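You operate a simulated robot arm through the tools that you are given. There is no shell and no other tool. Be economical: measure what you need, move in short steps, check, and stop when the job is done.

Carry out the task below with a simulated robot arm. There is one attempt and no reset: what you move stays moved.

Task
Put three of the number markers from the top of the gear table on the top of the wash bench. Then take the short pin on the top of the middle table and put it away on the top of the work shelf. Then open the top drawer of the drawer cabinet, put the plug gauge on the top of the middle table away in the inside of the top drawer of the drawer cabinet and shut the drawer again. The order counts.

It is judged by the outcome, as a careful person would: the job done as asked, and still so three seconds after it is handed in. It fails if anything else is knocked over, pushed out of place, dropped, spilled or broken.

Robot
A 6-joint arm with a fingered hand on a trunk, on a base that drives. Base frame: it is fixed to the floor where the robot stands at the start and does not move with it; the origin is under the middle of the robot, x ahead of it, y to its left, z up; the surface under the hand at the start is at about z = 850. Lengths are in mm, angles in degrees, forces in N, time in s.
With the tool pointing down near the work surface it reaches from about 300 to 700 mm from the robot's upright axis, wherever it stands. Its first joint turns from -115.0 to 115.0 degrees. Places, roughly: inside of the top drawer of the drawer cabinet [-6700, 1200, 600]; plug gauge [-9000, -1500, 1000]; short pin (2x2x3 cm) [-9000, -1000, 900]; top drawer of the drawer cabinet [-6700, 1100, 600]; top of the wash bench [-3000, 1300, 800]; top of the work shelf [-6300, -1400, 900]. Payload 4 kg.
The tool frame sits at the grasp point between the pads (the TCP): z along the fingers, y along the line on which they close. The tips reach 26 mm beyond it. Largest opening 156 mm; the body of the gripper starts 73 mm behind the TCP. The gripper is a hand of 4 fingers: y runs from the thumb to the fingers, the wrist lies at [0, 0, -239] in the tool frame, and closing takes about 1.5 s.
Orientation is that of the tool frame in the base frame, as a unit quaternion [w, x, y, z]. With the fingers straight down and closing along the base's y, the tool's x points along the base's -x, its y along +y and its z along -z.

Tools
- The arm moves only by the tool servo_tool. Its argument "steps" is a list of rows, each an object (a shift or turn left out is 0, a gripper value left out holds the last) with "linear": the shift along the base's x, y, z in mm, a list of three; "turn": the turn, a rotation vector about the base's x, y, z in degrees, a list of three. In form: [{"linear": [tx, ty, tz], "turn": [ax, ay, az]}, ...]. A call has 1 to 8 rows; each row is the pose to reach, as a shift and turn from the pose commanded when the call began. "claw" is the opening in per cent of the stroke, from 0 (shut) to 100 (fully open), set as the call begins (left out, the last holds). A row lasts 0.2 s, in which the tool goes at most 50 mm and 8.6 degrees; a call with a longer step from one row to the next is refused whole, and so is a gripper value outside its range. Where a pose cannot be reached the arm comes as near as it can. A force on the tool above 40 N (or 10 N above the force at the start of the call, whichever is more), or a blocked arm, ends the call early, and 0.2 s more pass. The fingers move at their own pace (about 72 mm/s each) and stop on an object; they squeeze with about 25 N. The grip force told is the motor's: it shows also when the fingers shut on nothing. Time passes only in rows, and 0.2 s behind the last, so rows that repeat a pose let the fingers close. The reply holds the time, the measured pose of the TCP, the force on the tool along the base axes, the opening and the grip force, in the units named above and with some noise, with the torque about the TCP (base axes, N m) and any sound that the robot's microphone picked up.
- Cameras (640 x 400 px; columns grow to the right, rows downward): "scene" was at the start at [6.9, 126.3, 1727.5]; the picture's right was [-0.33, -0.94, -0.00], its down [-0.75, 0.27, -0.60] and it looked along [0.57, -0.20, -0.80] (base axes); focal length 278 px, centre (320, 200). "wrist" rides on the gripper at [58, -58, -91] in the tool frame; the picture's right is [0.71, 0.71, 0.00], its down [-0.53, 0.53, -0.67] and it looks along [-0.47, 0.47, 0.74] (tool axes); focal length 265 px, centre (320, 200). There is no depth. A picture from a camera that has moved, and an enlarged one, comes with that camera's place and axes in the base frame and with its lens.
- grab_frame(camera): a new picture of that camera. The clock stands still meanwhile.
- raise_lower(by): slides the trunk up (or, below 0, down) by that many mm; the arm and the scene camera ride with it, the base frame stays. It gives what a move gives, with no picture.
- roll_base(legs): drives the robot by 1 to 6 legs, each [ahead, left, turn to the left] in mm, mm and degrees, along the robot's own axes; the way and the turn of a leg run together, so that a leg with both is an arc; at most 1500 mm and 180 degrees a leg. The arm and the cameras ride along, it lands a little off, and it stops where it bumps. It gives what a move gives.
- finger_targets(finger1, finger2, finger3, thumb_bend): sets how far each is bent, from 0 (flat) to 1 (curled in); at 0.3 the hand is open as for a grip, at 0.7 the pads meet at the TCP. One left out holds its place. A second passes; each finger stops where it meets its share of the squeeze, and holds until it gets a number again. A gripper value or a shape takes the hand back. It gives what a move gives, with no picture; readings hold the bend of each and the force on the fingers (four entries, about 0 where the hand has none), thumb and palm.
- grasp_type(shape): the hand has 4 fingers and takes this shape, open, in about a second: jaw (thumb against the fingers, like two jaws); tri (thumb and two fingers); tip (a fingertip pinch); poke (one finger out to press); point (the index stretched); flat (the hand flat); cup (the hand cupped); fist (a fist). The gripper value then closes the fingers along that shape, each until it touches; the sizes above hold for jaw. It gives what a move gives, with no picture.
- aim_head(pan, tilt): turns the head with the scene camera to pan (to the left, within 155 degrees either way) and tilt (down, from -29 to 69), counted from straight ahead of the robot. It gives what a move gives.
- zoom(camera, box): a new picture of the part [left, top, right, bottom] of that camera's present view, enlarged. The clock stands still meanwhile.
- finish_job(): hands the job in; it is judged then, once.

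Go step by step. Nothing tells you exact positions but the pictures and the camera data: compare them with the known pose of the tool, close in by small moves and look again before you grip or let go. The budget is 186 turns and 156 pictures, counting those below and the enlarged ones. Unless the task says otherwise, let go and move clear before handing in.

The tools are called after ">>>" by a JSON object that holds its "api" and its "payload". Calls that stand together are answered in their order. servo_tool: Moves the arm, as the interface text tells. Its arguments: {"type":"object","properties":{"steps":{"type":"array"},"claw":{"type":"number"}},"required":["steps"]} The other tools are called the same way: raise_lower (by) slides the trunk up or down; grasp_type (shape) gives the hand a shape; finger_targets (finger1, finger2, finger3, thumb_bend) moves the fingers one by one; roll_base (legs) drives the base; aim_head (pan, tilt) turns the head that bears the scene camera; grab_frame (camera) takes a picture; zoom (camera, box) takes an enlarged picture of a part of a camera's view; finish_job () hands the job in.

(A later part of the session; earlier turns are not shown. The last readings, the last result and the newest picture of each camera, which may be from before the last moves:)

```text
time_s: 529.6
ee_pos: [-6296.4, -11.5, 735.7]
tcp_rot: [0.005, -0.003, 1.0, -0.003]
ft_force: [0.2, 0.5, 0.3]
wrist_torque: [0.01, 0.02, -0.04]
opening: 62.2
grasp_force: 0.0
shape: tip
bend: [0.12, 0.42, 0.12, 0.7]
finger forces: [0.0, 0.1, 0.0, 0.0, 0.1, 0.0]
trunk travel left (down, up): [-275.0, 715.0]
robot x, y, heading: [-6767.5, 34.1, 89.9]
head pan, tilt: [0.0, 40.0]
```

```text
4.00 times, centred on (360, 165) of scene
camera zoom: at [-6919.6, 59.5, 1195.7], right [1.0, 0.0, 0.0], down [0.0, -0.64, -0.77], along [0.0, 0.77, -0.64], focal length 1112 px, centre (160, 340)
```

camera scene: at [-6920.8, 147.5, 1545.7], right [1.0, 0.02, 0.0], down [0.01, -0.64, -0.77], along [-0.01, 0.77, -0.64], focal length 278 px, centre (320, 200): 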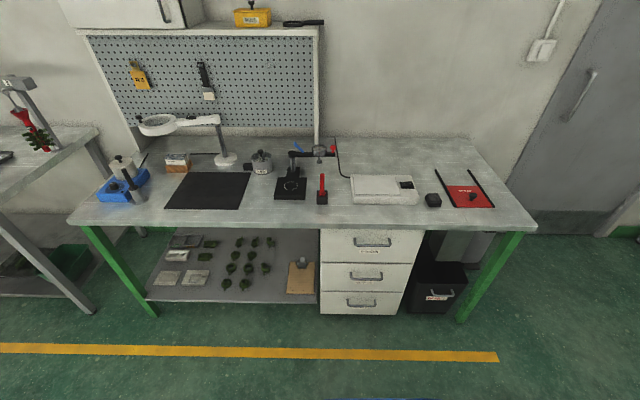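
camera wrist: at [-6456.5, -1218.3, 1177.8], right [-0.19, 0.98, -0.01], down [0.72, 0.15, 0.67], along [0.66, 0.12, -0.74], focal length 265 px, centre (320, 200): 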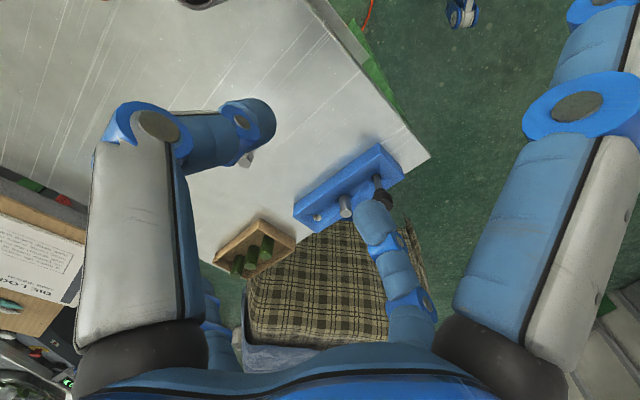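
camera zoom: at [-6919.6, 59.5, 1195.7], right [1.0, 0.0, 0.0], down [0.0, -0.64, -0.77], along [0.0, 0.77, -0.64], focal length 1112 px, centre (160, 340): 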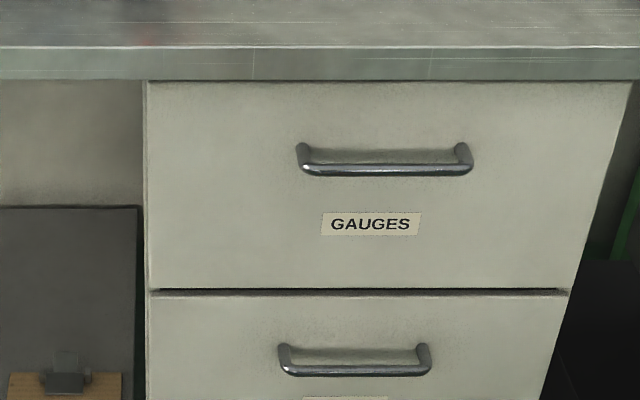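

The bar is at about (-6722, 874, 700). I bring the arm to the front and turn the hand to point horizontally at the drawer with the pinch vertical.

>>> {"api": "servo_tool", "payload": {"steps": [{"linear": [-21, 42, 0]}, {"linear": [-42, 84, 0]}, {"linear": [-64, 126, 0]}, {"linear": [-85, 168, 0]}, {"linear": [-107, 210, 0]}, {"linear": [-128, 252, 0]}, {"linear": [-150, 294, 0]}, {"linear": [-171, 335, 0]}], "claw": 45}}

>>> {"api": "servo_tool", "payload": {"steps": [{"linear": [-27, 33, 0], "turn": [8.5, 0, 0]}, {"linear": [-55, 67, 0], "turn": [17, 0, 0]}, {"linear": [-82, 101, 0], "turn": [25.5, 0, 0]}, {"linear": [-110, 135, 0], "turn": [34, 0, 0]}, {"linear": [-137, 168, 0], "turn": [42.5, 0, 0]}, {"linear": [-165, 202, 0], "turn": [51, 0, 0]}, {"linear": [-192, 236, 0], "turn": [59.5, 0, 0]}, {"linear": [-220, 270, 0], "turn": [68, 0, 0]}]}}

>>> {"api": "servo_tool", "payload": {"steps": [{"linear": [-10, 35, -8], "turn": [8, 0, 0]}, {"linear": [-20, 70, -16], "turn": [15, 0, 0]}, {"linear": [-30, 105, -24], "turn": [22, 0, 0]}, {"linear": [-35, 140, -36], "turn": [22, 0, 0]}]}}

>>> {"api": "grab_frame", "payload": {"camera": "wrist"}}

>>> {"api": "grab_frame", "payload": {"camera": "scene"}}

```text
time_s: 531.4
ee_pos: [-6467.2, 323.2, 733.2]
tcp_rot: [0.005, -0.001, 1.0, -0.003]
ft_force: [0.5, 0.3, -0.7]
wrist_torque: [0.01, 0.03, -0.02]
opening: 69.5
grasp_force: 0.0
shape: tip
bend: [0.12, 0.39, 0.12, 0.7]
finger forces: [0.0, 0.0, 0.0, 0.0, 0.1, 0.1]
trunk travel left (down, up): [-275.0, 715.0]
robot x, y, heading: [-6767.2, 32.8, 90.0]
head pan, tilt: [0.0, 40.0]
```

```text
time_s: 533.2
ee_pos: [-6689.3, 592.0, 735.1]
tcp_rot: [0.008, -0.014, 0.833, 0.554]
ft_force: [2.1, 0.7, 1.5]
wrist_torque: [-0.12, 0.1, 0.09]
opening: 69.8
grasp_force: 0.0
shape: tip
bend: [0.12, 0.39, 0.12, 0.7]
finger forces: [0.0, 0.0, 0.0, 0.0, 0.0, 0.0]
trunk travel left (down, up): [-275.0, 715.0]
robot x, y, heading: [-6764.9, 30.9, 90.1]
head pan, tilt: [0.0, 40.0]
```

```text
time_s: 534.2
ee_pos: [-6687.6, 727.1, 700.6]
tcp_rot: [-0.001, -0.015, 0.709, 0.705]
ft_force: [0.0, -0.1, 1.1]
wrist_torque: [0.02, -0.01, -0.01]
opening: 69.9
grasp_force: 0.1
shape: tip
bend: [0.12, 0.39, 0.12, 0.7]
finger forces: [0.0, 0.1, 0.1, 0.0, 0.0, 0.0]
out of reach, approached as far as the arm can: row 2, 3, 4
trunk travel left (down, up): [-275.0, 715.0]
robot x, y, heading: [-6763.8, 32.8, 89.8]
head pan, tilt: [0.0, 40.0]
```

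```text
66 pictures are left
camera wrist: at [-6741.7, 633.6, 640.4], right [-0.72, -0.01, 0.69], down [0.53, -0.65, 0.54], along [0.45, 0.76, 0.48], focal length 265 px, centre (320, 200)
```

wrist: 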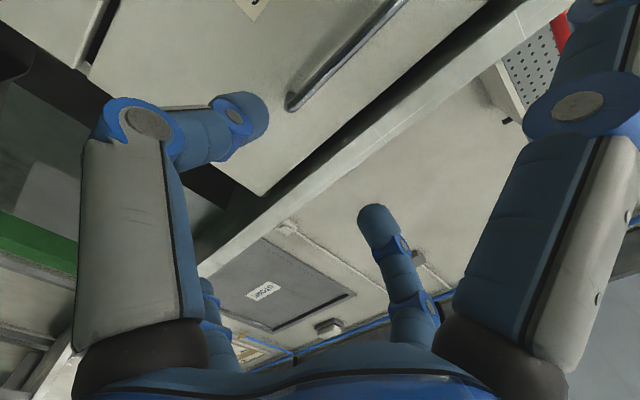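

```text
65 pictures are left
camera scene: at [-6919.7, 59.5, 1195.7], right [1.0, 0.0, 0.0], down [0.0, -0.64, -0.77], along [0.0, 0.77, -0.64], focal length 278 px, centre (320, 200)
```

scene: 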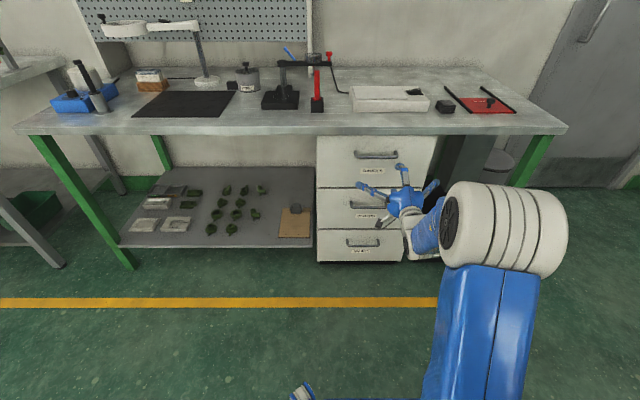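

The wrist is near its turning limit, so I shift the base left so the handle lies a bit to my right, then extend.

>>> {"api": "roll_base", "payload": {"legs": [[0, 65, 0]]}}

>>> {"api": "servo_tool", "payload": {"steps": [{"linear": [15, 25, 0], "turn": [0, 0, 0.8]}, {"linear": [31, 50, 0], "turn": [0, 0, 1.7]}]}}

>>> {"api": "grab_frame", "payload": {"camera": "wrist"}}

>>> {"api": "zoom", "payload": {"camera": "scene", "box": [300, 120, 460, 220]}}

```text
time_s: 535.7
ee_pos: [-6750.8, 726.8, 700.9]
tcp_rot: [0.0, -0.014, 0.71, 0.704]
ft_force: [0.2, -0.5, 0.0]
wrist_torque: [-0.01, -0.02, 0.01]
opening: 70.1
grasp_force: 0.1
shape: tip
bend: [0.12, 0.39, 0.12, 0.7]
finger forces: [0.0, 0.0, 0.1, 0.0, 0.0, 0.0]
trunk travel left (down, up): [-275.0, 715.0]
robot x, y, heading: [-6835.8, 35.3, 89.9]
head pan, tilt: [0.0, 40.0]
```

```text
time_s: 536.3
ee_pos: [-6720.7, 775.8, 699.6]
tcp_rot: [-0.011, -0.025, 0.709, 0.704]
ft_force: [-0.1, 0.5, 0.1]
wrist_torque: [-0.02, 0.0, -0.03]
opening: 70.3
grasp_force: 0.0
shape: tip
bend: [0.12, 0.39, 0.12, 0.7]
finger forces: [0.0, 0.1, 0.0, 0.1, 0.1, 0.0]
trunk travel left (down, up): [-275.0, 715.0]
robot x, y, heading: [-6837.7, 32.8, 89.7]
head pan, tilt: [0.0, 40.0]
```

```text
64 pictures are left
camera wrist: at [-6773.2, 681.5, 640.9], right [-0.72, -0.03, 0.69], down [0.55, -0.64, 0.54], along [0.42, 0.77, 0.48], focal length 265 px, centre (320, 200)
```

wrist: 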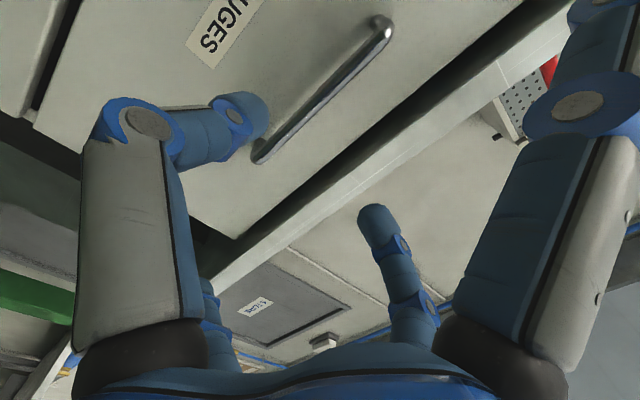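

```text
4.00 times, centred on (380, 170) of scene
camera zoom: at [-6988.6, 59.5, 1195.7], right [1.0, 0.0, 0.0], down [0.0, -0.64, -0.77], along [0.0, 0.77, -0.64], focal length 1112 px, centre (80, 320)
```

zoom: 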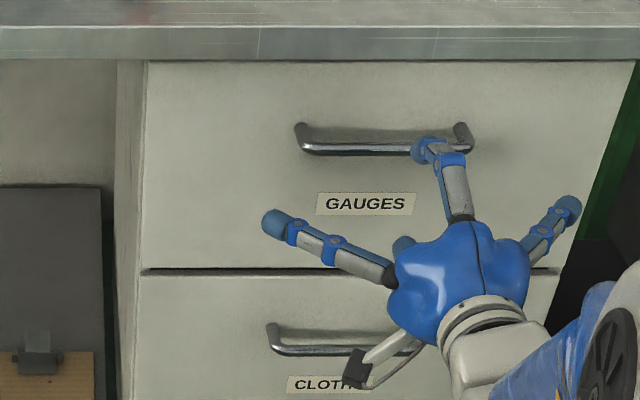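

I straighten the yaw, and advance 60 mm toward the bar.

>>> {"api": "servo_tool", "payload": {"steps": [{"linear": [-2, 15, -1], "turn": [0, 0, -1]}, {"linear": [-4, 30, -2], "turn": [0, 0, -2]}, {"linear": [-6, 45, -2], "turn": [0, 0, -3]}, {"linear": [-6, 60, -2], "turn": [0, 0, -3]}]}}

>>> {"api": "grab_frame", "payload": {"camera": "wrist"}}

>>> {"api": "zoom", "payload": {"camera": "scene", "box": [320, 130, 440, 205]}}

```text
time_s: 537.3
ee_pos: [-6726.6, 835.3, 698.9]
tcp_rot: [0.008, -0.007, 0.709, 0.705]
ft_force: [-0.6, 0.1, -0.3]
wrist_torque: [-0.02, -0.01, -0.02]
opening: 70.0
grasp_force: 0.0
shape: tip
bend: [0.12, 0.39, 0.12, 0.7]
finger forces: [0.0, 0.0, 0.0, 0.0, 0.0, 0.0]
trunk travel left (down, up): [-275.0, 715.0]
robot x, y, heading: [-6837.0, 35.5, 90.0]
head pan, tilt: [0.0, 40.0]
```

```text
62 pictures are left
camera wrist: at [-6783.8, 744.7, 639.6], right [-0.72, 0.01, 0.69], down [0.51, -0.67, 0.54], along [0.46, 0.75, 0.48], focal length 265 px, centre (320, 200)
```

wrist: 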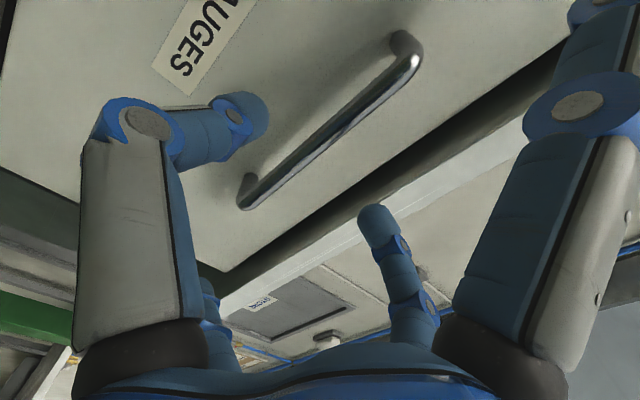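

```text
5.33 times, centred on (380, 168) of scene
camera zoom: at [-6988.4, 59.4, 1195.7], right [1.0, 0.0, 0.0], down [0.0, -0.64, -0.77], along [0.0, 0.77, -0.64], focal length 1482 px, centre (0, 373)
```

zoom: 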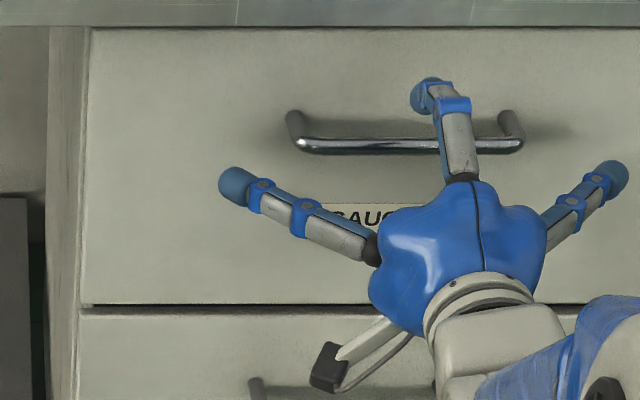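

The bar is at about y≈882, z≈694. I advance 40 mm more so the fingers straddle it.

>>> {"api": "servo_tool", "payload": {"steps": [{"linear": [0, 10, -2], "turn": [0, 0, 0]}, {"linear": [1, 20, -4]}, {"linear": [1, 30, -5]}, {"linear": [1, 38, -5]}]}}

>>> {"api": "grab_frame", "payload": {"camera": "wrist"}}

>>> {"api": "zoom", "payload": {"camera": "scene", "box": [320, 130, 440, 205]}}

```text
time_s: 538.3
ee_pos: [-6725.0, 874.3, 693.6]
tcp_rot: [0.008, -0.007, 0.709, 0.705]
ft_force: [-0.1, -0.5, -0.4]
wrist_torque: [-0.08, 0.02, -0.01]
opening: 69.9
grasp_force: 0.0
shape: tip
bend: [0.12, 0.39, 0.12, 0.7]
finger forces: [0.0, 0.0, 0.0, 0.1, 0.0, 0.1]
trunk travel left (down, up): [-275.0, 715.0]
robot x, y, heading: [-6835.1, 31.9, 90.2]
head pan, tilt: [0.0, 40.0]
```

```text
60 pictures are left
camera wrist: at [-6783.0, 783.1, 634.3], right [-0.72, 0.01, 0.69], down [0.51, -0.66, 0.54], along [0.46, 0.75, 0.48], focal length 265 px, centre (320, 200)
```

wrist: 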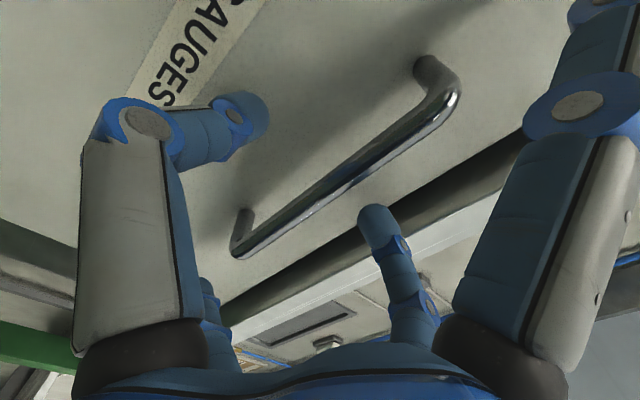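

```text
5.33 times, centred on (380, 168) of scene
camera zoom: at [-6988.4, 59.5, 1195.7], right [1.0, 0.0, 0.0], down [0.0, -0.64, -0.77], along [0.0, 0.77, -0.64], focal length 1482 px, centre (0, 373)
```

zoom: 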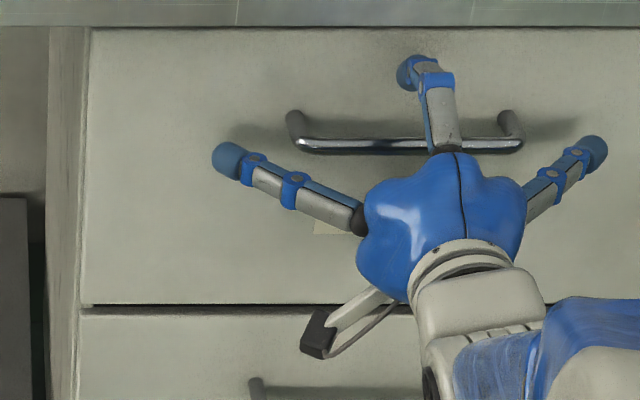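

The bar passes right through the grasp point. I close the pinch on it.

>>> {"api": "servo_tool", "payload": {"steps": [{"linear": [0, 2, 0]}, {"linear": [0, 2, 0]}, {"linear": [0, 2, 0]}, {"linear": [0, 2, 0]}, {"linear": [0, 2, 0]}, {"linear": [0, 2, 0]}], "claw": 0}}

>>> {"api": "grab_frame", "payload": {"camera": "wrist"}}

```text
time_s: 539.7
ee_pos: [-6726.1, 877.6, 694.5]
tcp_rot: [0.008, -0.007, 0.709, 0.705]
ft_force: [-0.3, 1.0, 1.5]
wrist_torque: [0.04, -0.01, 0.0]
opening: 0.0
grasp_force: 25.3
shape: tip
bend: [0.27, 0.7, 0.27, 0.7]
finger forces: [0.1, 1.0, 0.1, 0.1, 0.0, 0.0]
trunk travel left (down, up): [-275.0, 715.0]
robot x, y, heading: [-6840.2, 34.3, 89.9]
head pan, tilt: [0.0, 40.0]
```

```text
58 pictures are left
camera wrist: at [-6782.7, 784.7, 634.9], right [-0.72, 0.01, 0.69], down [0.51, -0.67, 0.54], along [0.46, 0.75, 0.48], focal length 265 px, centre (320, 200)
```

wrist: 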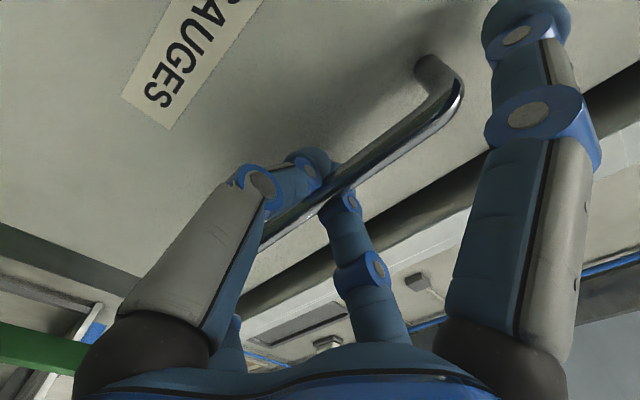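

The fingertips have met behind the bar, hooking it. I pull back and see whether the drawer follows.

>>> {"api": "servo_tool", "payload": {"steps": [{"linear": [0, -12, 0]}, {"linear": [0, -25, 0]}, {"linear": [0, -40, 0]}, {"linear": [0, -55, 0]}]}}

>>> {"api": "grab_frame", "payload": {"camera": "scene"}}

```text
time_s: 540.7
ee_pos: [-6726.0, 821.3, 694.0]
tcp_rot: [0.007, -0.007, 0.709, 0.705]
ft_force: [-0.2, -1.2, 2.4]
wrist_torque: [0.07, 0.0, 0.0]
opening: 0.0
grasp_force: 24.9
shape: tip
bend: [0.27, 0.7, 0.27, 0.7]
finger forces: [0.1, 2.0, 0.2, 0.0, 0.0, 0.0]
trunk travel left (down, up): [-275.0, 715.0]
robot x, y, heading: [-6837.6, 33.9, 89.9]
head pan, tilt: [0.0, 40.0]
```

```text
57 pictures are left
camera scene: at [-6988.4, 59.3, 1195.7], right [1.0, 0.0, 0.0], down [0.0, -0.64, -0.77], along [0.0, 0.77, -0.64], focal length 278 px, centre (320, 200)
```

scene: 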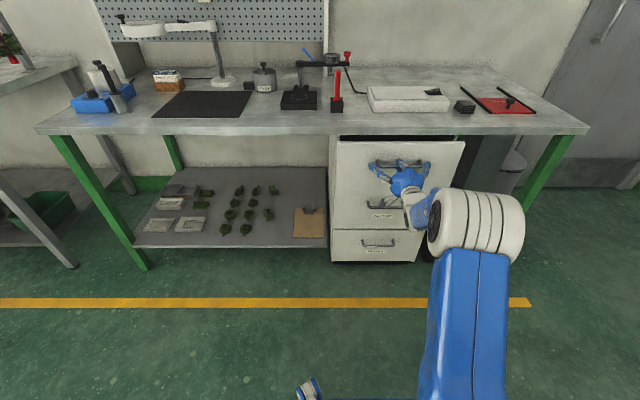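

The drawer follows. I continue pulling.

>>> {"api": "servo_tool", "payload": {"steps": [{"linear": [0, -25, 0]}, {"linear": [0, -50, 0]}, {"linear": [0, -75, 0]}, {"linear": [0, -100, 0]}, {"linear": [0, -125, 0]}, {"linear": [0, -150, 0]}, {"linear": [0, -175, 0]}, {"linear": [0, -200, 0]}]}}

>>> {"api": "grab_frame", "payload": {"camera": "scene"}}

```text
time_s: 542.5
ee_pos: [-6726.7, 620.2, 693.6]
tcp_rot: [0.007, -0.007, 0.709, 0.705]
ft_force: [3.3, -0.4, 1.9]
wrist_torque: [0.09, -0.02, -0.07]
opening: 0.0
grasp_force: 24.7
shape: tip
bend: [0.27, 0.7, 0.27, 0.7]
finger forces: [0.0, 3.1, 0.9, 0.0, 0.1, 0.0]
trunk travel left (down, up): [-275.0, 715.0]
robot x, y, heading: [-6835.9, 32.7, 90.2]
head pan, tilt: [0.0, 40.0]
```

```text
56 pictures are left
camera scene: at [-6988.1, 59.3, 1195.8], right [1.0, 0.0, 0.0], down [0.0, -0.64, -0.77], along [0.0, 0.77, -0.64], focal length 278 px, centre (320, 200)
```

scene: 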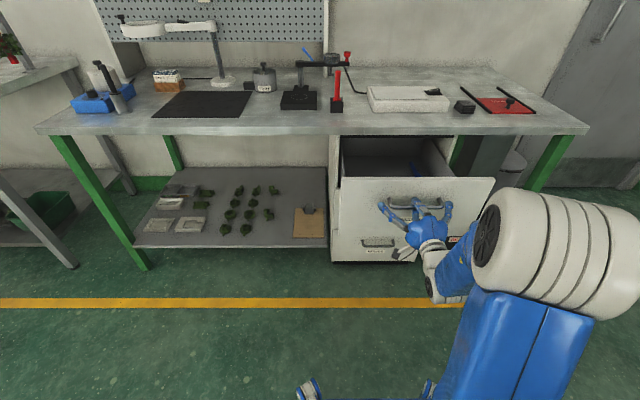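

>>> {"api": "servo_tool", "payload": {"steps": [{"linear": [0, -12, 0]}, {"linear": [0, -24, 0]}, {"linear": [0, -36, 0]}, {"linear": [0, -45, 0]}]}}

>>> {"api": "zoom", "payload": {"camera": "scene", "box": [320, 120, 500, 232]}}

```text
time_s: 543.5
ee_pos: [-6726.7, 577.5, 693.2]
tcp_rot: [0.007, -0.007, 0.711, 0.704]
ft_force: [0.3, -1.2, 3.5]
wrist_torque: [0.03, -0.04, -0.02]
opening: 0.0
grasp_force: 24.8
shape: tip
bend: [0.27, 0.7, 0.27, 0.7]
finger forces: [0.1, 4.1, 0.8, 0.1, 0.0, 0.0]
trunk travel left (down, up): [-275.0, 715.0]
robot x, y, heading: [-6838.2, 34.3, 90.0]
head pan, tilt: [0.0, 40.0]
```

```text
3.56 times, centred on (410, 176) of scene
camera zoom: at [-6988.4, 59.2, 1195.7], right [1.0, 0.0, 0.0], down [0.0, -0.64, -0.77], along [0.0, 0.77, -0.64], focal length 988 px, centre (0, 285)
```

zoom: 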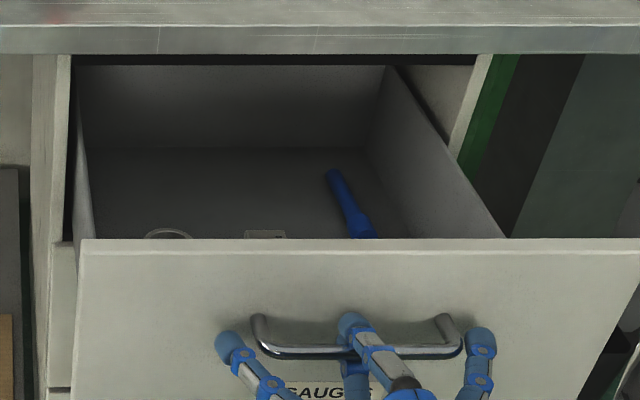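

Open about 300 mm. I release the bar and back the hand away.

>>> {"api": "servo_tool", "payload": {"steps": [{"linear": [0, 0, 0]}, {"linear": [0, 0, 0]}, {"linear": [0, 0, 0]}, {"linear": [0, 0, 0]}], "claw": 50}}

>>> {"api": "servo_tool", "payload": {"steps": [{"linear": [0, -12, 0]}, {"linear": [0, -30, 0]}, {"linear": [5, -50, 0]}]}}

>>> {"api": "grab_frame", "payload": {"camera": "wrist"}}

```text
time_s: 544.5
ee_pos: [-6726.6, 577.4, 693.1]
tcp_rot: [0.007, -0.007, 0.709, 0.705]
ft_force: [0.2, -0.1, -0.3]
wrist_torque: [-0.02, 0.02, -0.01]
opening: 77.7
grasp_force: 0.0
shape: tip
bend: [0.12, 0.37, 0.12, 0.7]
finger forces: [0.0, 0.0, 0.0, 0.1, 0.0, 0.0]
trunk travel left (down, up): [-275.0, 715.0]
robot x, y, heading: [-6832.6, 34.2, 90.2]
head pan, tilt: [0.0, 40.0]
```

```text
time_s: 545.3
ee_pos: [-6701.5, 556.0, 691.2]
tcp_rot: [0.007, -0.007, 0.709, 0.705]
ft_force: [0.2, 0.0, 0.3]
wrist_torque: [0.06, -0.05, 0.03]
opening: 77.3
grasp_force: 0.1
shape: tip
bend: [0.12, 0.37, 0.12, 0.7]
finger forces: [0.1, 0.1, 0.1, 0.1, 0.1, 0.0]
out of reach, approached as far as the arm can: row 1, 2, 3
trunk travel left (down, up): [-275.0, 715.0]
robot x, y, heading: [-6836.7, 38.0, 90.1]
head pan, tilt: [0.0, 40.0]
```

```text
54 pictures are left
camera wrist: at [-6757.7, 463.7, 631.7], right [-0.72, 0.01, 0.69], down [0.51, -0.66, 0.54], along [0.46, 0.75, 0.48], focal length 265 px, centre (320, 200)
```

wrist: 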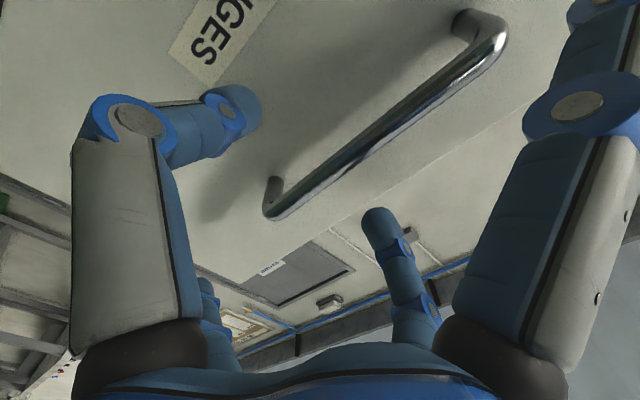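

I back the base off from the open drawer, then turn the hand back down.

>>> {"api": "roll_base", "payload": {"legs": [[-350, 0, 0]]}}

>>> {"api": "raise_lower", "payload": {"by": 350}}

>>> {"api": "aim_head", "payload": {"pan": -8, "tilt": 45}}

>>> {"api": "servo_tool", "payload": {"steps": [{"linear": [0, 0, 10], "turn": [-8.5, 0, 0]}, {"linear": [0, 0, 20], "turn": [-17, 0, 0]}, {"linear": [0, 0, 20], "turn": [-25.5, 0, 0]}, {"linear": [0, 0, 20], "turn": [-34, 0, 0]}, {"linear": [0, -10, 20], "turn": [-42.5, 0, 0]}, {"linear": [0, -20, 20], "turn": [-51, 0, 0]}, {"linear": [0, -30, 20], "turn": [-59.5, 0, 0]}, {"linear": [0, -40, 20], "turn": [-68, 0, 0]}]}}

>>> {"api": "servo_tool", "payload": {"steps": [{"linear": [0, -15, 0], "turn": [-8, 0, 0]}, {"linear": [0, -30, 0], "turn": [-16, 0, 0]}, {"linear": [0, -40, 0], "turn": [-22, 0, 0]}]}}

>>> {"api": "zoom", "payload": {"camera": "scene", "box": [260, 60, 500, 210]}}

```text
time_s: 550.4
ee_pos: [-6702.9, 205.3, 691.4]
tcp_rot: [0.005, -0.009, 0.71, 0.704]
ft_force: [-0.2, 0.3, 0.5]
wrist_torque: [0.0, 0.0, 0.02]
opening: 77.8
grasp_force: 0.1
shape: tip
bend: [0.12, 0.37, 0.12, 0.7]
finger forces: [0.0, 0.0, 0.0, 0.1, 0.0, 0.0]
trunk travel left (down, up): [-275.0, 715.0]
robot x, y, heading: [-6837.2, -318.0, 90.4]
head pan, tilt: [0.0, 40.0]
```

```text
time_s: 553.8
ee_pos: [-6703.1, 205.6, 1039.4]
tcp_rot: [0.007, -0.01, 0.709, 0.705]
ft_force: [0.4, -0.2, -0.4]
wrist_torque: [-0.02, 0.01, 0.01]
opening: 77.7
grasp_force: 0.1
shape: tip
bend: [0.12, 0.37, 0.12, 0.7]
finger forces: [0.0, 0.0, 0.0, 0.0, 0.1, 0.1]
trunk travel left (down, up): [-625.0, 365.0]
robot x, y, heading: [-6839.9, -321.1, 90.2]
head pan, tilt: [0.0, 40.0]
```

```text
time_s: 554.5
ee_pos: [-6702.9, 204.3, 1041.8]
tcp_rot: [0.006, -0.009, 0.709, 0.705]
ft_force: [-0.5, -0.3, -0.5]
wrist_torque: [0.01, -0.01, 0.02]
opening: 77.8
grasp_force: 0.1
shape: tip
bend: [0.12, 0.37, 0.12, 0.7]
finger forces: [0.0, 0.1, 0.0, 0.1, 0.0, 0.0]
trunk travel left (down, up): [-625.0, 365.0]
robot x, y, heading: [-6835.3, -319.6, 90.1]
head pan, tilt: [-8.0, 45.0]
```

```text
time_s: 556.3
ee_pos: [-6702.6, 165.3, 1060.4]
tcp_rot: [0.001, -0.01, 0.983, 0.186]
ft_force: [0.6, 0.5, 0.0]
wrist_torque: [0.02, 0.0, 0.0]
opening: 77.7
grasp_force: 0.1
shape: tip
bend: [0.12, 0.37, 0.12, 0.7]
finger forces: [0.1, 0.1, 0.0, 0.0, 0.1, 0.0]
trunk travel left (down, up): [-625.0, 365.0]
robot x, y, heading: [-6837.4, -319.5, 90.4]
head pan, tilt: [-8.0, 45.0]
```

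```text
time_s: 557.1
ee_pos: [-6702.5, 125.2, 1060.0]
tcp_rot: [-0.003, -0.01, 1.0, -0.005]
ft_force: [0.1, -0.4, -0.7]
wrist_torque: [-0.06, 0.01, 0.01]
opening: 78.0
grasp_force: 0.1
shape: tip
bend: [0.12, 0.37, 0.12, 0.7]
finger forces: [0.1, 0.0, 0.1, 0.0, 0.1, 0.1]
trunk travel left (down, up): [-625.0, 365.0]
robot x, y, heading: [-6836.6, -319.0, 90.4]
head pan, tilt: [-8.0, 45.0]
```

```text
2.67 times, centred on (380, 135) of scene
camera zoom: at [-6976.1, -297.1, 1538.4], right [0.99, -0.13, 0.0], down [-0.09, -0.7, -0.71], along [0.09, 0.7, -0.71], focal length 741 px, centre (160, 373)
```

zoom: 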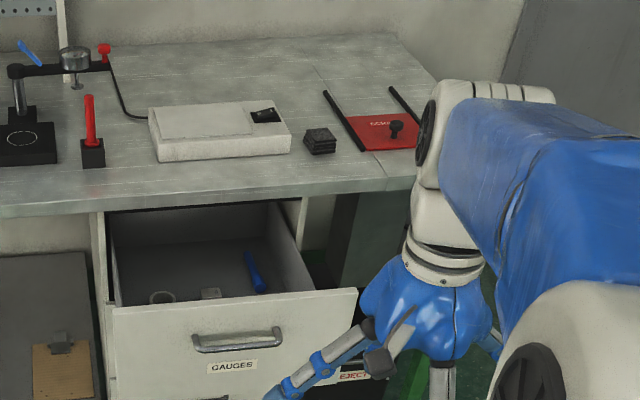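

The drawer is open with room inside. Now I drive around to the back side of the middle table, from where the plug gauge is reachable.

>>> {"api": "roll_base", "payload": {"legs": [[0, 900, 0], [520, 650, 0], [0, 1450, 0]]}}

>>> {"api": "aim_head", "payload": {"pan": -130, "tilt": 35}}

>>> {"api": "grab_frame", "payload": {"camera": "scene"}}

```text
time_s: 594.9
ee_pos: [-9689.0, 577.1, 1060.6]
tcp_rot: [-0.002, -0.02, 1.0, -0.004]
ft_force: [-0.3, 0.0, 0.2]
wrist_torque: [-0.03, 0.0, -0.05]
opening: 78.0
grasp_force: 0.1
shape: tip
bend: [0.12, 0.37, 0.12, 0.7]
finger forces: [0.1, 0.0, 0.1, 0.0, 0.1, 0.0]
trunk travel left (down, up): [-625.0, 365.0]
robot x, y, heading: [-9810.5, 129.4, 91.5]
head pan, tilt: [-8.0, 45.0]
```

```text
time_s: 596.9
ee_pos: [-9689.8, 578.2, 1060.6]
tcp_rot: [-0.003, -0.019, 1.0, -0.004]
ft_force: [-0.6, -0.1, -0.6]
wrist_torque: [-0.02, 0.01, -0.02]
opening: 77.9
grasp_force: 0.1
shape: tip
bend: [0.12, 0.37, 0.12, 0.7]
finger forces: [0.0, 0.0, 0.1, 0.0, 0.0, 0.0]
trunk travel left (down, up): [-625.0, 365.0]
robot x, y, heading: [-9814.8, 130.1, 91.6]
head pan, tilt: [-130.0, 35.0]
```

```text
52 pictures are left
camera scene: at [-9894.5, 13.1, 1553.3], right [-0.62, -0.78, 0.0], down [-0.45, 0.36, -0.82], along [0.64, -0.51, -0.57], focal length 278 px, centre (320, 200)
```

scene: 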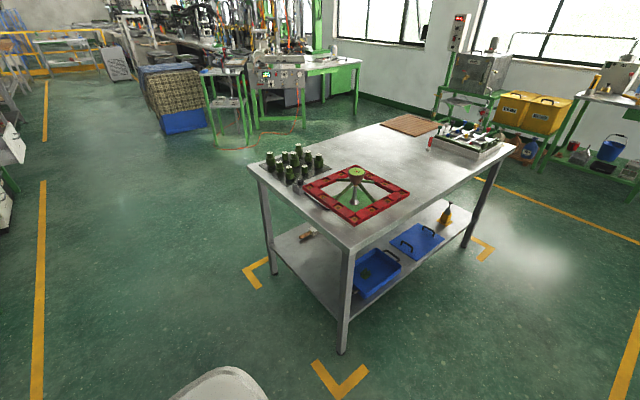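

>>> {"api": "zoom", "payload": {"camera": "scene", "box": [380, 100, 520, 188]}}

```text
4.55 times, centred on (450, 144) of scene
camera zoom: at [-9894.5, 13.1, 1553.3], right [-0.62, -0.78, 0.0], down [-0.45, 0.36, -0.82], along [0.64, -0.51, -0.57], focal length 1263 px, centre (-271, 454)
```

zoom: 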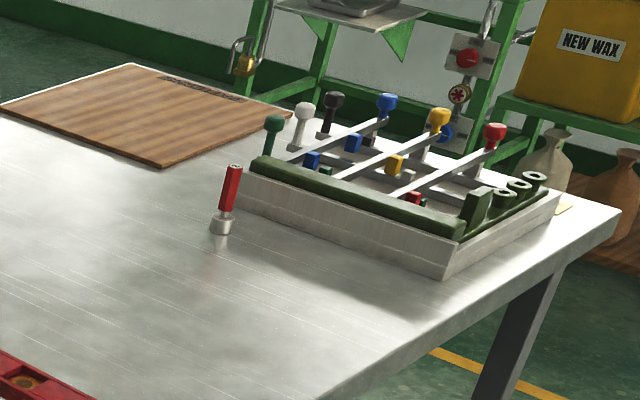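

The gauge is confirmed at about (-9104,-1437). I drive down the back side of the table.

>>> {"api": "roll_base", "payload": {"legs": [[0, 0, -1.6], [-800, 0, 0], [-765, 0, 0]]}}

>>> {"api": "aim_head", "payload": {"pan": -90, "tilt": 55}}

>>> {"api": "grab_frame", "payload": {"camera": "scene"}}

```text
time_s: 617.8
ee_pos: [-9667.3, -1002.8, 1058.9]
tcp_rot: [-0.002, -0.012, 1.0, -0.004]
ft_force: [-0.8, -0.4, 0.3]
wrist_torque: [0.02, 0.03, -0.02]
opening: 78.0
grasp_force: 0.0
shape: tip
bend: [0.12, 0.37, 0.12, 0.7]
finger forces: [0.0, 0.0, 0.1, 0.0, 0.0, 0.1]
trunk travel left (down, up): [-625.0, 365.0]
robot x, y, heading: [-9798.0, -1446.2, 90.4]
head pan, tilt: [-130.0, 35.0]
```

```text
time_s: 618.9
ee_pos: [-9668.7, -1002.0, 1060.0]
tcp_rot: [-0.002, -0.012, 1.0, -0.004]
ft_force: [-0.6, 0.0, -0.7]
wrist_torque: [0.0, -0.01, 0.0]
opening: 77.8
grasp_force: 0.1
shape: tip
bend: [0.12, 0.37, 0.12, 0.7]
finger forces: [0.0, 0.1, 0.0, 0.0, 0.1, 0.0]
trunk travel left (down, up): [-625.0, 365.0]
robot x, y, heading: [-9796.9, -1448.2, 90.8]
head pan, tilt: [-90.0, 55.0]
```

```text
50 pictures are left
camera scene: at [-9878.5, -1507.5, 1525.1], right [0.01, -1.0, 0.0], down [-0.82, -0.01, -0.57], along [0.57, 0.0, -0.82], focal length 278 px, centre (320, 200)
```

scene: 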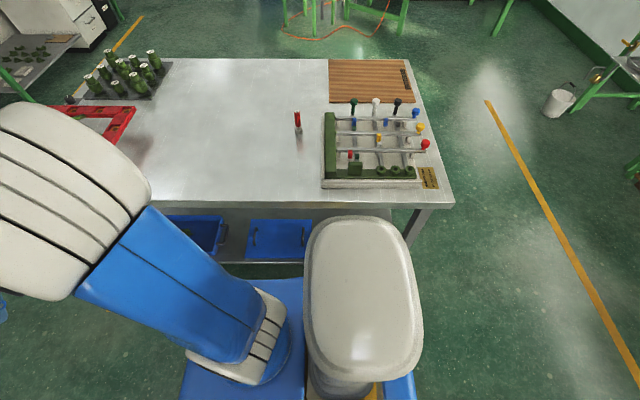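

I close in sideways by 45 mm (same stand-off as before) and swing the arm over the gauge.

>>> {"api": "roll_base", "payload": {"legs": [[0, -45, 0]]}}

>>> {"api": "servo_tool", "payload": {"steps": [{"linear": [40, -25, 20]}, {"linear": [80, -50, 40]}, {"linear": [120, -75, 50]}, {"linear": [160, -100, 50]}, {"linear": [200, -125, 50]}, {"linear": [240, -150, 50]}, {"linear": [280, -175, 50]}, {"linear": [320, -200, 50]}], "claw": 50}}

>>> {"api": "servo_tool", "payload": {"steps": [{"linear": [20, -40, 0]}, {"linear": [40, -80, 0]}, {"linear": [60, -120, 0]}, {"linear": [80, -160, 0]}, {"linear": [100, -200, 0]}]}}

>>> {"api": "grab_frame", "payload": {"camera": "wrist"}}

>>> {"api": "grab_frame", "payload": {"camera": "scene"}}

```text
time_s: 620.1
ee_pos: [-9626.9, -1002.1, 1060.4]
tcp_rot: [-0.003, -0.012, 1.0, -0.003]
ft_force: [-0.5, -0.3, -0.2]
wrist_torque: [-0.02, -0.02, 0.03]
opening: 77.9
grasp_force: 0.0
shape: tip
bend: [0.12, 0.37, 0.12, 0.7]
finger forces: [0.0, 0.0, 0.1, 0.1, 0.1, 0.0]
trunk travel left (down, up): [-625.0, 365.0]
robot x, y, heading: [-9752.2, -1447.3, 90.5]
head pan, tilt: [-90.0, 55.0]
```

```text
refused: row 1 steps farther than a row can; nothing moved
```

```text
time_s: 621.4
ee_pos: [-9525.2, -1203.4, 1061.0]
tcp_rot: [-0.004, -0.012, 1.0, -0.003]
ft_force: [-0.1, -0.3, 0.0]
wrist_torque: [0.02, -0.06, 0.01]
opening: 78.0
grasp_force: 0.1
shape: tip
bend: [0.12, 0.37, 0.12, 0.7]
finger forces: [0.0, 0.0, 0.0, 0.0, 0.0, 0.1]
trunk travel left (down, up): [-625.0, 365.0]
robot x, y, heading: [-9756.0, -1444.4, 90.6]
head pan, tilt: [-90.0, 55.0]
```

```text
49 pictures are left
camera wrist: at [-9581.6, -1263.2, 1152.4], right [-0.73, 0.69, 0.0], down [0.52, 0.54, 0.66], along [0.46, 0.48, -0.75], focal length 265 px, centre (320, 200)
```

wrist: 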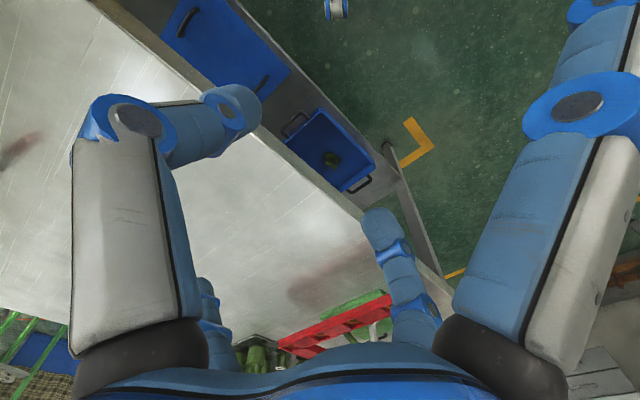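

```text
48 pictures are left
camera scene: at [-9831.7, -1509.0, 1524.9], right [0.01, -1.0, 0.0], down [-0.82, -0.01, -0.57], along [0.57, 0.01, -0.82], focal length 278 px, centre (320, 200)
```

scene: 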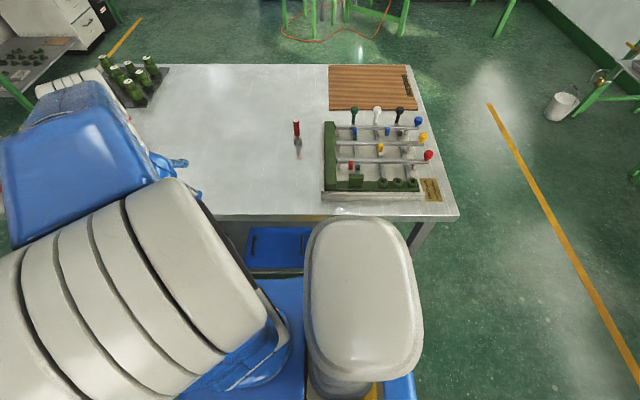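

>>> {"api": "servo_tool", "payload": {"steps": [{"linear": [38, -27, 0]}, {"linear": [76, -54, 0]}, {"linear": [114, -81, 0]}, {"linear": [152, -108, 0]}, {"linear": [190, -135, 0]}, {"linear": [228, -162, 0]}, {"linear": [266, -189, 0]}, {"linear": [300, -215, 0]}]}}

>>> {"api": "grab_frame", "payload": {"camera": "wrist"}}

>>> {"api": "zoom", "payload": {"camera": "scene", "box": [220, 90, 380, 190]}}

```text
time_s: 623.1
ee_pos: [-9223.5, -1417.9, 1058.9]
tcp_rot: [-0.004, -0.013, 1.0, -0.004]
ft_force: [-0.1, -0.4, 0.5]
wrist_torque: [0.05, 0.05, 0.02]
opening: 77.8
grasp_force: 0.1
shape: tip
bend: [0.12, 0.37, 0.12, 0.7]
finger forces: [0.0, 0.0, 0.0, 0.1, 0.1, 0.1]
trunk travel left (down, up): [-625.0, 365.0]
robot x, y, heading: [-9751.0, -1446.1, 90.5]
head pan, tilt: [-90.0, 55.0]
```

```text
47 pictures are left
camera wrist: at [-9280.0, -1476.6, 1150.2], right [-0.72, 0.69, 0.0], down [0.52, 0.54, 0.66], along [0.46, 0.48, -0.75], focal length 265 px, centre (320, 200)
```

wrist: 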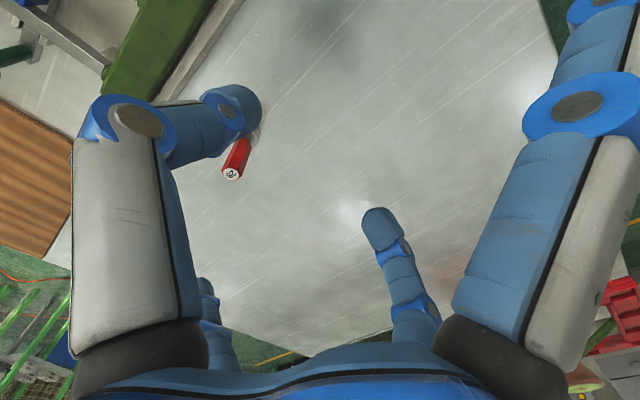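

```text
4.00 times, centred on (300, 140) of scene
camera zoom: at [-9830.3, -1507.8, 1525.1], right [0.01, -1.0, 0.0], down [-0.82, -0.01, -0.57], along [0.57, 0.01, -0.82], focal length 1112 px, centre (400, 440)
```

zoom: 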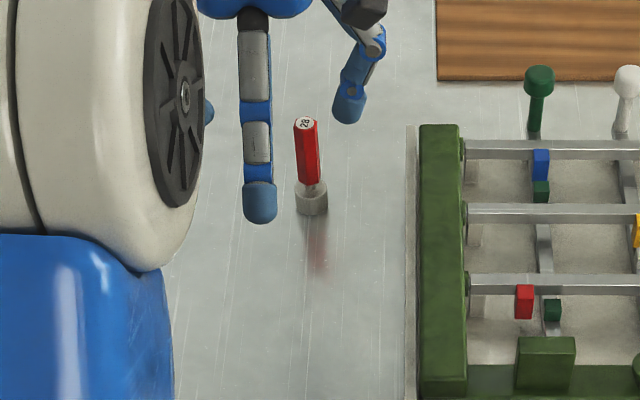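

The gauge is at about (-9112,-1423), top at z≈942. I move over it and down to z≈985.

>>> {"api": "servo_tool", "payload": {"steps": [{"linear": [37, -2, 0], "turn": [0, 0, -1.5]}, {"linear": [74, -4, 0], "turn": [0, 0, -1.5]}, {"linear": [111, -5, 0], "turn": [0, 0, -1.5]}, {"linear": [111, -5, -35], "turn": [0, 0, -1.5]}, {"linear": [111, -5, -70], "turn": [0, 0, -1.5]}], "claw": 55}}

>>> {"api": "grab_frame", "payload": {"camera": "wrist"}}

```text
time_s: 624.4
ee_pos: [-9114.3, -1421.2, 990.8]
tcp_rot: [-0.003, 0.001, 1.0, -0.004]
ft_force: [-0.9, -0.6, -0.1]
wrist_torque: [0.01, -0.02, -0.01]
opening: 85.5
grasp_force: 0.0
shape: tip
bend: [0.12, 0.35, 0.12, 0.7]
finger forces: [0.1, 0.0, 0.0, 0.0, 0.0, 0.0]
out of reach, approached as far as the arm can: row 3, 4
trunk travel left (down, up): [-625.0, 365.0]
robot x, y, heading: [-9753.6, -1447.0, 90.5]
head pan, tilt: [-90.0, 55.0]
```

```text
45 pictures are left
camera wrist: at [-9172.0, -1478.7, 1081.7], right [-0.71, 0.71, 0.0], down [0.53, 0.53, 0.66], along [0.47, 0.47, -0.75], focal length 265 px, centre (320, 200)
```

wrist: 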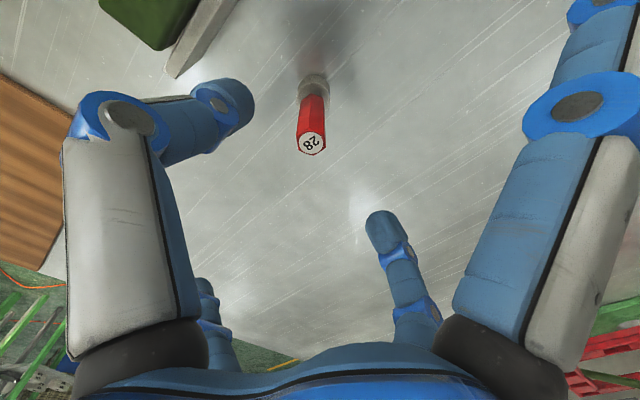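

Nicely aligned; I shift 5 mm and descend so the pinch is at the red handle (TCP z≈912).

>>> {"api": "servo_tool", "payload": {"steps": [{"linear": [1, -5, -20]}, {"linear": [1, -5, -40]}, {"linear": [1, -5, -60]}, {"linear": [1, -5, -78]}]}}

>>> {"api": "grab_frame", "payload": {"camera": "wrist"}}

```text
time_s: 625.4
ee_pos: [-9112.6, -1426.8, 911.5]
tcp_rot: [-0.002, 0.001, 1.0, -0.003]
ft_force: [-0.3, -0.1, -0.2]
wrist_torque: [0.01, 0.03, 0.0]
opening: 85.4
grasp_force: 0.0
shape: tip
bend: [0.12, 0.35, 0.12, 0.7]
finger forces: [0.1, 0.0, 0.0, 0.1, 0.1, 0.0]
trunk travel left (down, up): [-625.0, 365.0]
robot x, y, heading: [-9750.0, -1446.3, 90.5]
head pan, tilt: [-90.0, 55.0]
```

```text
44 pictures are left
camera wrist: at [-9170.7, -1485.1, 1002.9], right [-0.71, 0.71, 0.0], down [0.53, 0.53, 0.66], along [0.47, 0.47, -0.75], focal length 265 px, centre (320, 200)
```

wrist: 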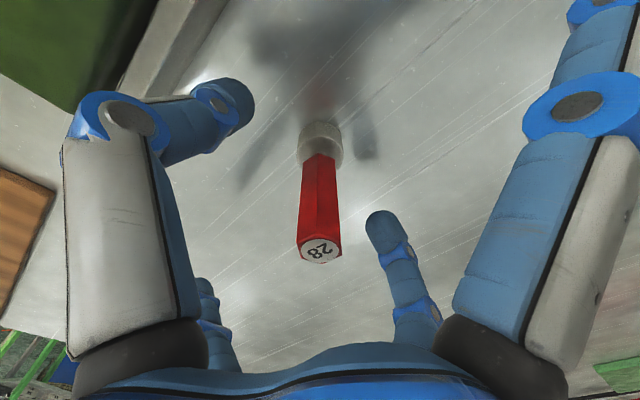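

Centred. I close the pinch on the handle.

>>> {"api": "servo_tool", "payload": {"steps": [{"linear": [0, 0, 0]}, {"linear": [0, 0, 0]}, {"linear": [0, 0, 0]}, {"linear": [0, 0, 0]}, {"linear": [0, 0, 0]}, {"linear": [0, 0, 0]}, {"linear": [0, 0, 0]}], "claw": 0}}

>>> {"api": "servo_tool", "payload": {"steps": [{"linear": [0, 0, 15]}, {"linear": [0, 0, 35]}]}}

>>> {"api": "grab_frame", "payload": {"camera": "wrist"}}

```text
time_s: 627.0
ee_pos: [-9112.9, -1427.8, 911.7]
tcp_rot: [-0.004, 0.001, 1.0, -0.004]
ft_force: [0.2, 0.1, 0.3]
wrist_torque: [0.01, 0.03, 0.02]
opening: 13.6
grasp_force: 25.2
shape: tip
bend: [0.27, 0.74, 0.27, 0.7]
finger forces: [0.0, 20.5, 0.0, 0.0, 20.9, 0.0]
trunk travel left (down, up): [-625.0, 365.0]
robot x, y, heading: [-9748.2, -1442.6, 90.5]
head pan, tilt: [-90.0, 55.0]
```

```text
time_s: 627.5
ee_pos: [-9113.4, -1426.2, 947.8]
tcp_rot: [-0.004, 0.001, 1.0, -0.003]
ft_force: [-1.1, 0.0, -2.2]
wrist_torque: [-0.02, 0.05, 0.01]
opening: 13.5
grasp_force: 24.6
shape: tip
bend: [0.27, 0.74, 0.27, 0.7]
finger forces: [0.0, 20.6, 0.0, 0.0, 21.0, 0.0]
trunk travel left (down, up): [-625.0, 365.0]
robot x, y, heading: [-9750.2, -1446.0, 90.4]
head pan, tilt: [-90.0, 55.0]
```

```text
43 pictures are left
camera wrist: at [-9170.4, -1484.1, 1038.9], right [-0.71, 0.71, 0.0], down [0.53, 0.53, 0.66], along [0.47, 0.47, -0.75], focal length 265 px, centre (320, 200)
```

wrist: 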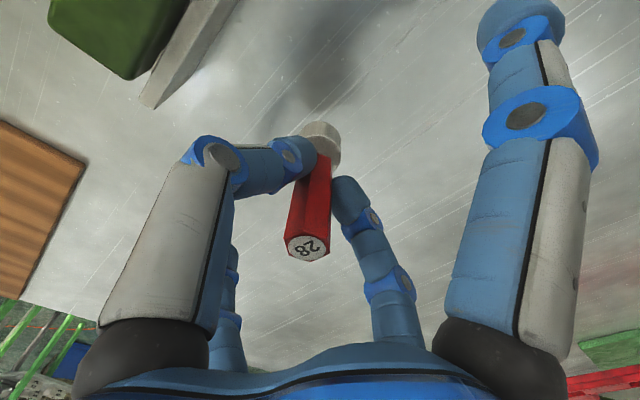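

The gauge is held. I lift it, fold the arm in, and drive back to the drawer.

>>> {"api": "servo_tool", "payload": {"steps": [{"linear": [0, 0, 45]}, {"linear": [-20, 10, 85]}, {"linear": [-50, 30, 115]}, {"linear": [-88, 55, 125]}, {"linear": [-128, 82, 125]}, {"linear": [-168, 109, 125]}, {"linear": [-208, 136, 125]}, {"linear": [-248, 163, 125]}]}}

>>> {"api": "servo_tool", "payload": {"steps": [{"linear": [-40, 28, 0]}, {"linear": [-80, 56, 0]}, {"linear": [-120, 84, 0]}, {"linear": [-160, 112, 0]}, {"linear": [-185, 150, 0]}, {"linear": [-210, 190, 0]}, {"linear": [-235, 230, 0]}, {"linear": [-255, 265, 0]}]}}

>>> {"api": "roll_base", "payload": {"legs": [[0, 40, -0.5], [800, 0, 0], [740, 0, 0]]}}

>>> {"api": "roll_base", "payload": {"legs": [[0, -1450, 0], [0, -1450, 0]]}}

```text
time_s: 629.4
ee_pos: [-9361.9, -1265.5, 1072.4]
tcp_rot: [-0.002, 0.001, 1.0, -0.002]
ft_force: [1.0, -0.2, -2.1]
wrist_torque: [-0.04, -0.02, 0.01]
opening: 13.2
grasp_force: 24.8
shape: tip
bend: [0.27, 0.74, 0.27, 0.7]
finger forces: [0.1, 20.4, 0.1, 0.0, 20.8, 0.0]
trunk travel left (down, up): [-625.0, 365.0]
robot x, y, heading: [-9751.4, -1448.6, 90.3]
head pan, tilt: [-90.0, 55.0]
```

```text
time_s: 631.1
ee_pos: [-9616.5, -996.9, 1070.7]
tcp_rot: [-0.003, 0.0, 1.0, -0.004]
ft_force: [-0.3, 0.0, -1.9]
wrist_torque: [-0.02, 0.04, 0.01]
opening: 13.2
grasp_force: 25.3
shape: tip
bend: [0.27, 0.74, 0.27, 0.7]
finger forces: [0.0, 20.5, 0.0, 0.1, 20.5, 0.1]
trunk travel left (down, up): [-625.0, 365.0]
robot x, y, heading: [-9755.8, -1446.9, 90.8]
head pan, tilt: [-90.0, 55.0]
```

```text
time_s: 651.7
ee_pos: [-9651.7, 526.9, 1069.4]
tcp_rot: [-0.003, 0.008, 1.0, -0.005]
ft_force: [0.4, 0.2, -2.9]
wrist_torque: [0.0, 0.0, 0.03]
opening: 13.1
grasp_force: 25.0
shape: tip
bend: [0.27, 0.74, 0.27, 0.7]
finger forces: [0.0, 20.1, 0.0, 0.0, 20.4, 0.0]
trunk travel left (down, up): [-625.0, 365.0]
robot x, y, heading: [-9790.8, 84.9, 89.5]
head pan, tilt: [-90.0, 55.0]
```

```text
time_s: 688.5
ee_pos: [-6737.7, 493.6, 1070.6]
tcp_rot: [-0.004, 0.016, 1.0, -0.003]
ft_force: [-0.1, -0.7, 0.4]
wrist_torque: [0.0, 0.0, 0.0]
opening: 11.3
grasp_force: 24.8
shape: tip
bend: [0.27, 0.76, 0.27, 0.66]
finger forces: [0.1, 0.0, 0.0, 0.0, 0.0, 0.0]
trunk travel left (down, up): [-625.0, 365.0]
robot x, y, heading: [-6888.2, 48.8, 88.9]
head pan, tilt: [-90.0, 55.0]
```

The finger forces have dropped to zero; I look at once to see whether the gauge is still held.

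>>> {"api": "grab_frame", "payload": {"camera": "wrist"}}

>>> {"api": "aim_head", "payload": {"pan": -20, "tilt": 50}}

>>> {"api": "grab_frame", "payload": {"camera": "scene"}}

```text
42 pictures are left
camera wrist: at [-6797.0, 438.1, 1162.0], right [-0.68, 0.73, 0.0], down [0.55, 0.51, 0.66], along [0.48, 0.45, -0.75], focal length 265 px, centre (320, 200)
```

wrist: 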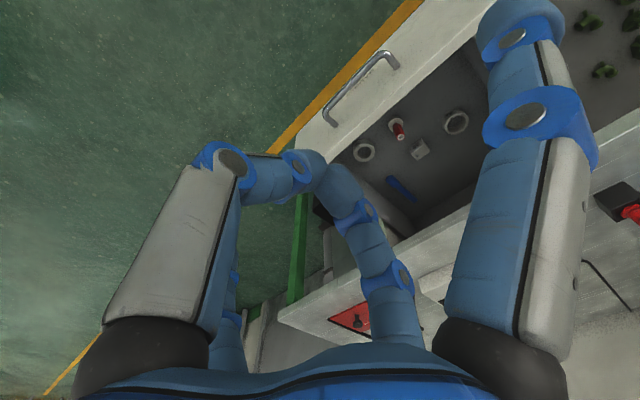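

```text
time_s: 689.9
ee_pos: [-6737.2, 493.6, 1071.8]
tcp_rot: [-0.002, 0.016, 1.0, -0.004]
ft_force: [0.1, 0.0, 0.1]
wrist_torque: [0.0, 0.01, 0.0]
opening: 11.4
grasp_force: 25.0
shape: tip
bend: [0.27, 0.76, 0.27, 0.66]
finger forces: [0.0, 0.1, 0.1, 0.0, 0.1, 0.0]
trunk travel left (down, up): [-625.0, 365.0]
robot x, y, heading: [-6889.5, 53.8, 88.5]
head pan, tilt: [-20.0, 50.0]
```

```text
41 pictures are left
camera scene: at [-7013.2, 66.7, 1531.5], right [0.93, -0.36, 0.0], down [-0.28, -0.71, -0.64], along [0.23, 0.6, -0.77], focal length 278 px, centre (320, 200)
```

scene: 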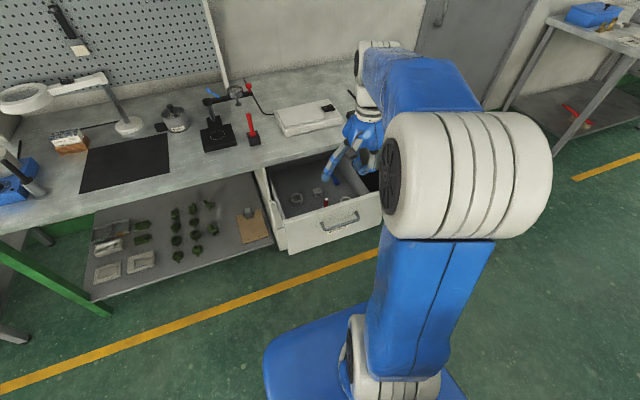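

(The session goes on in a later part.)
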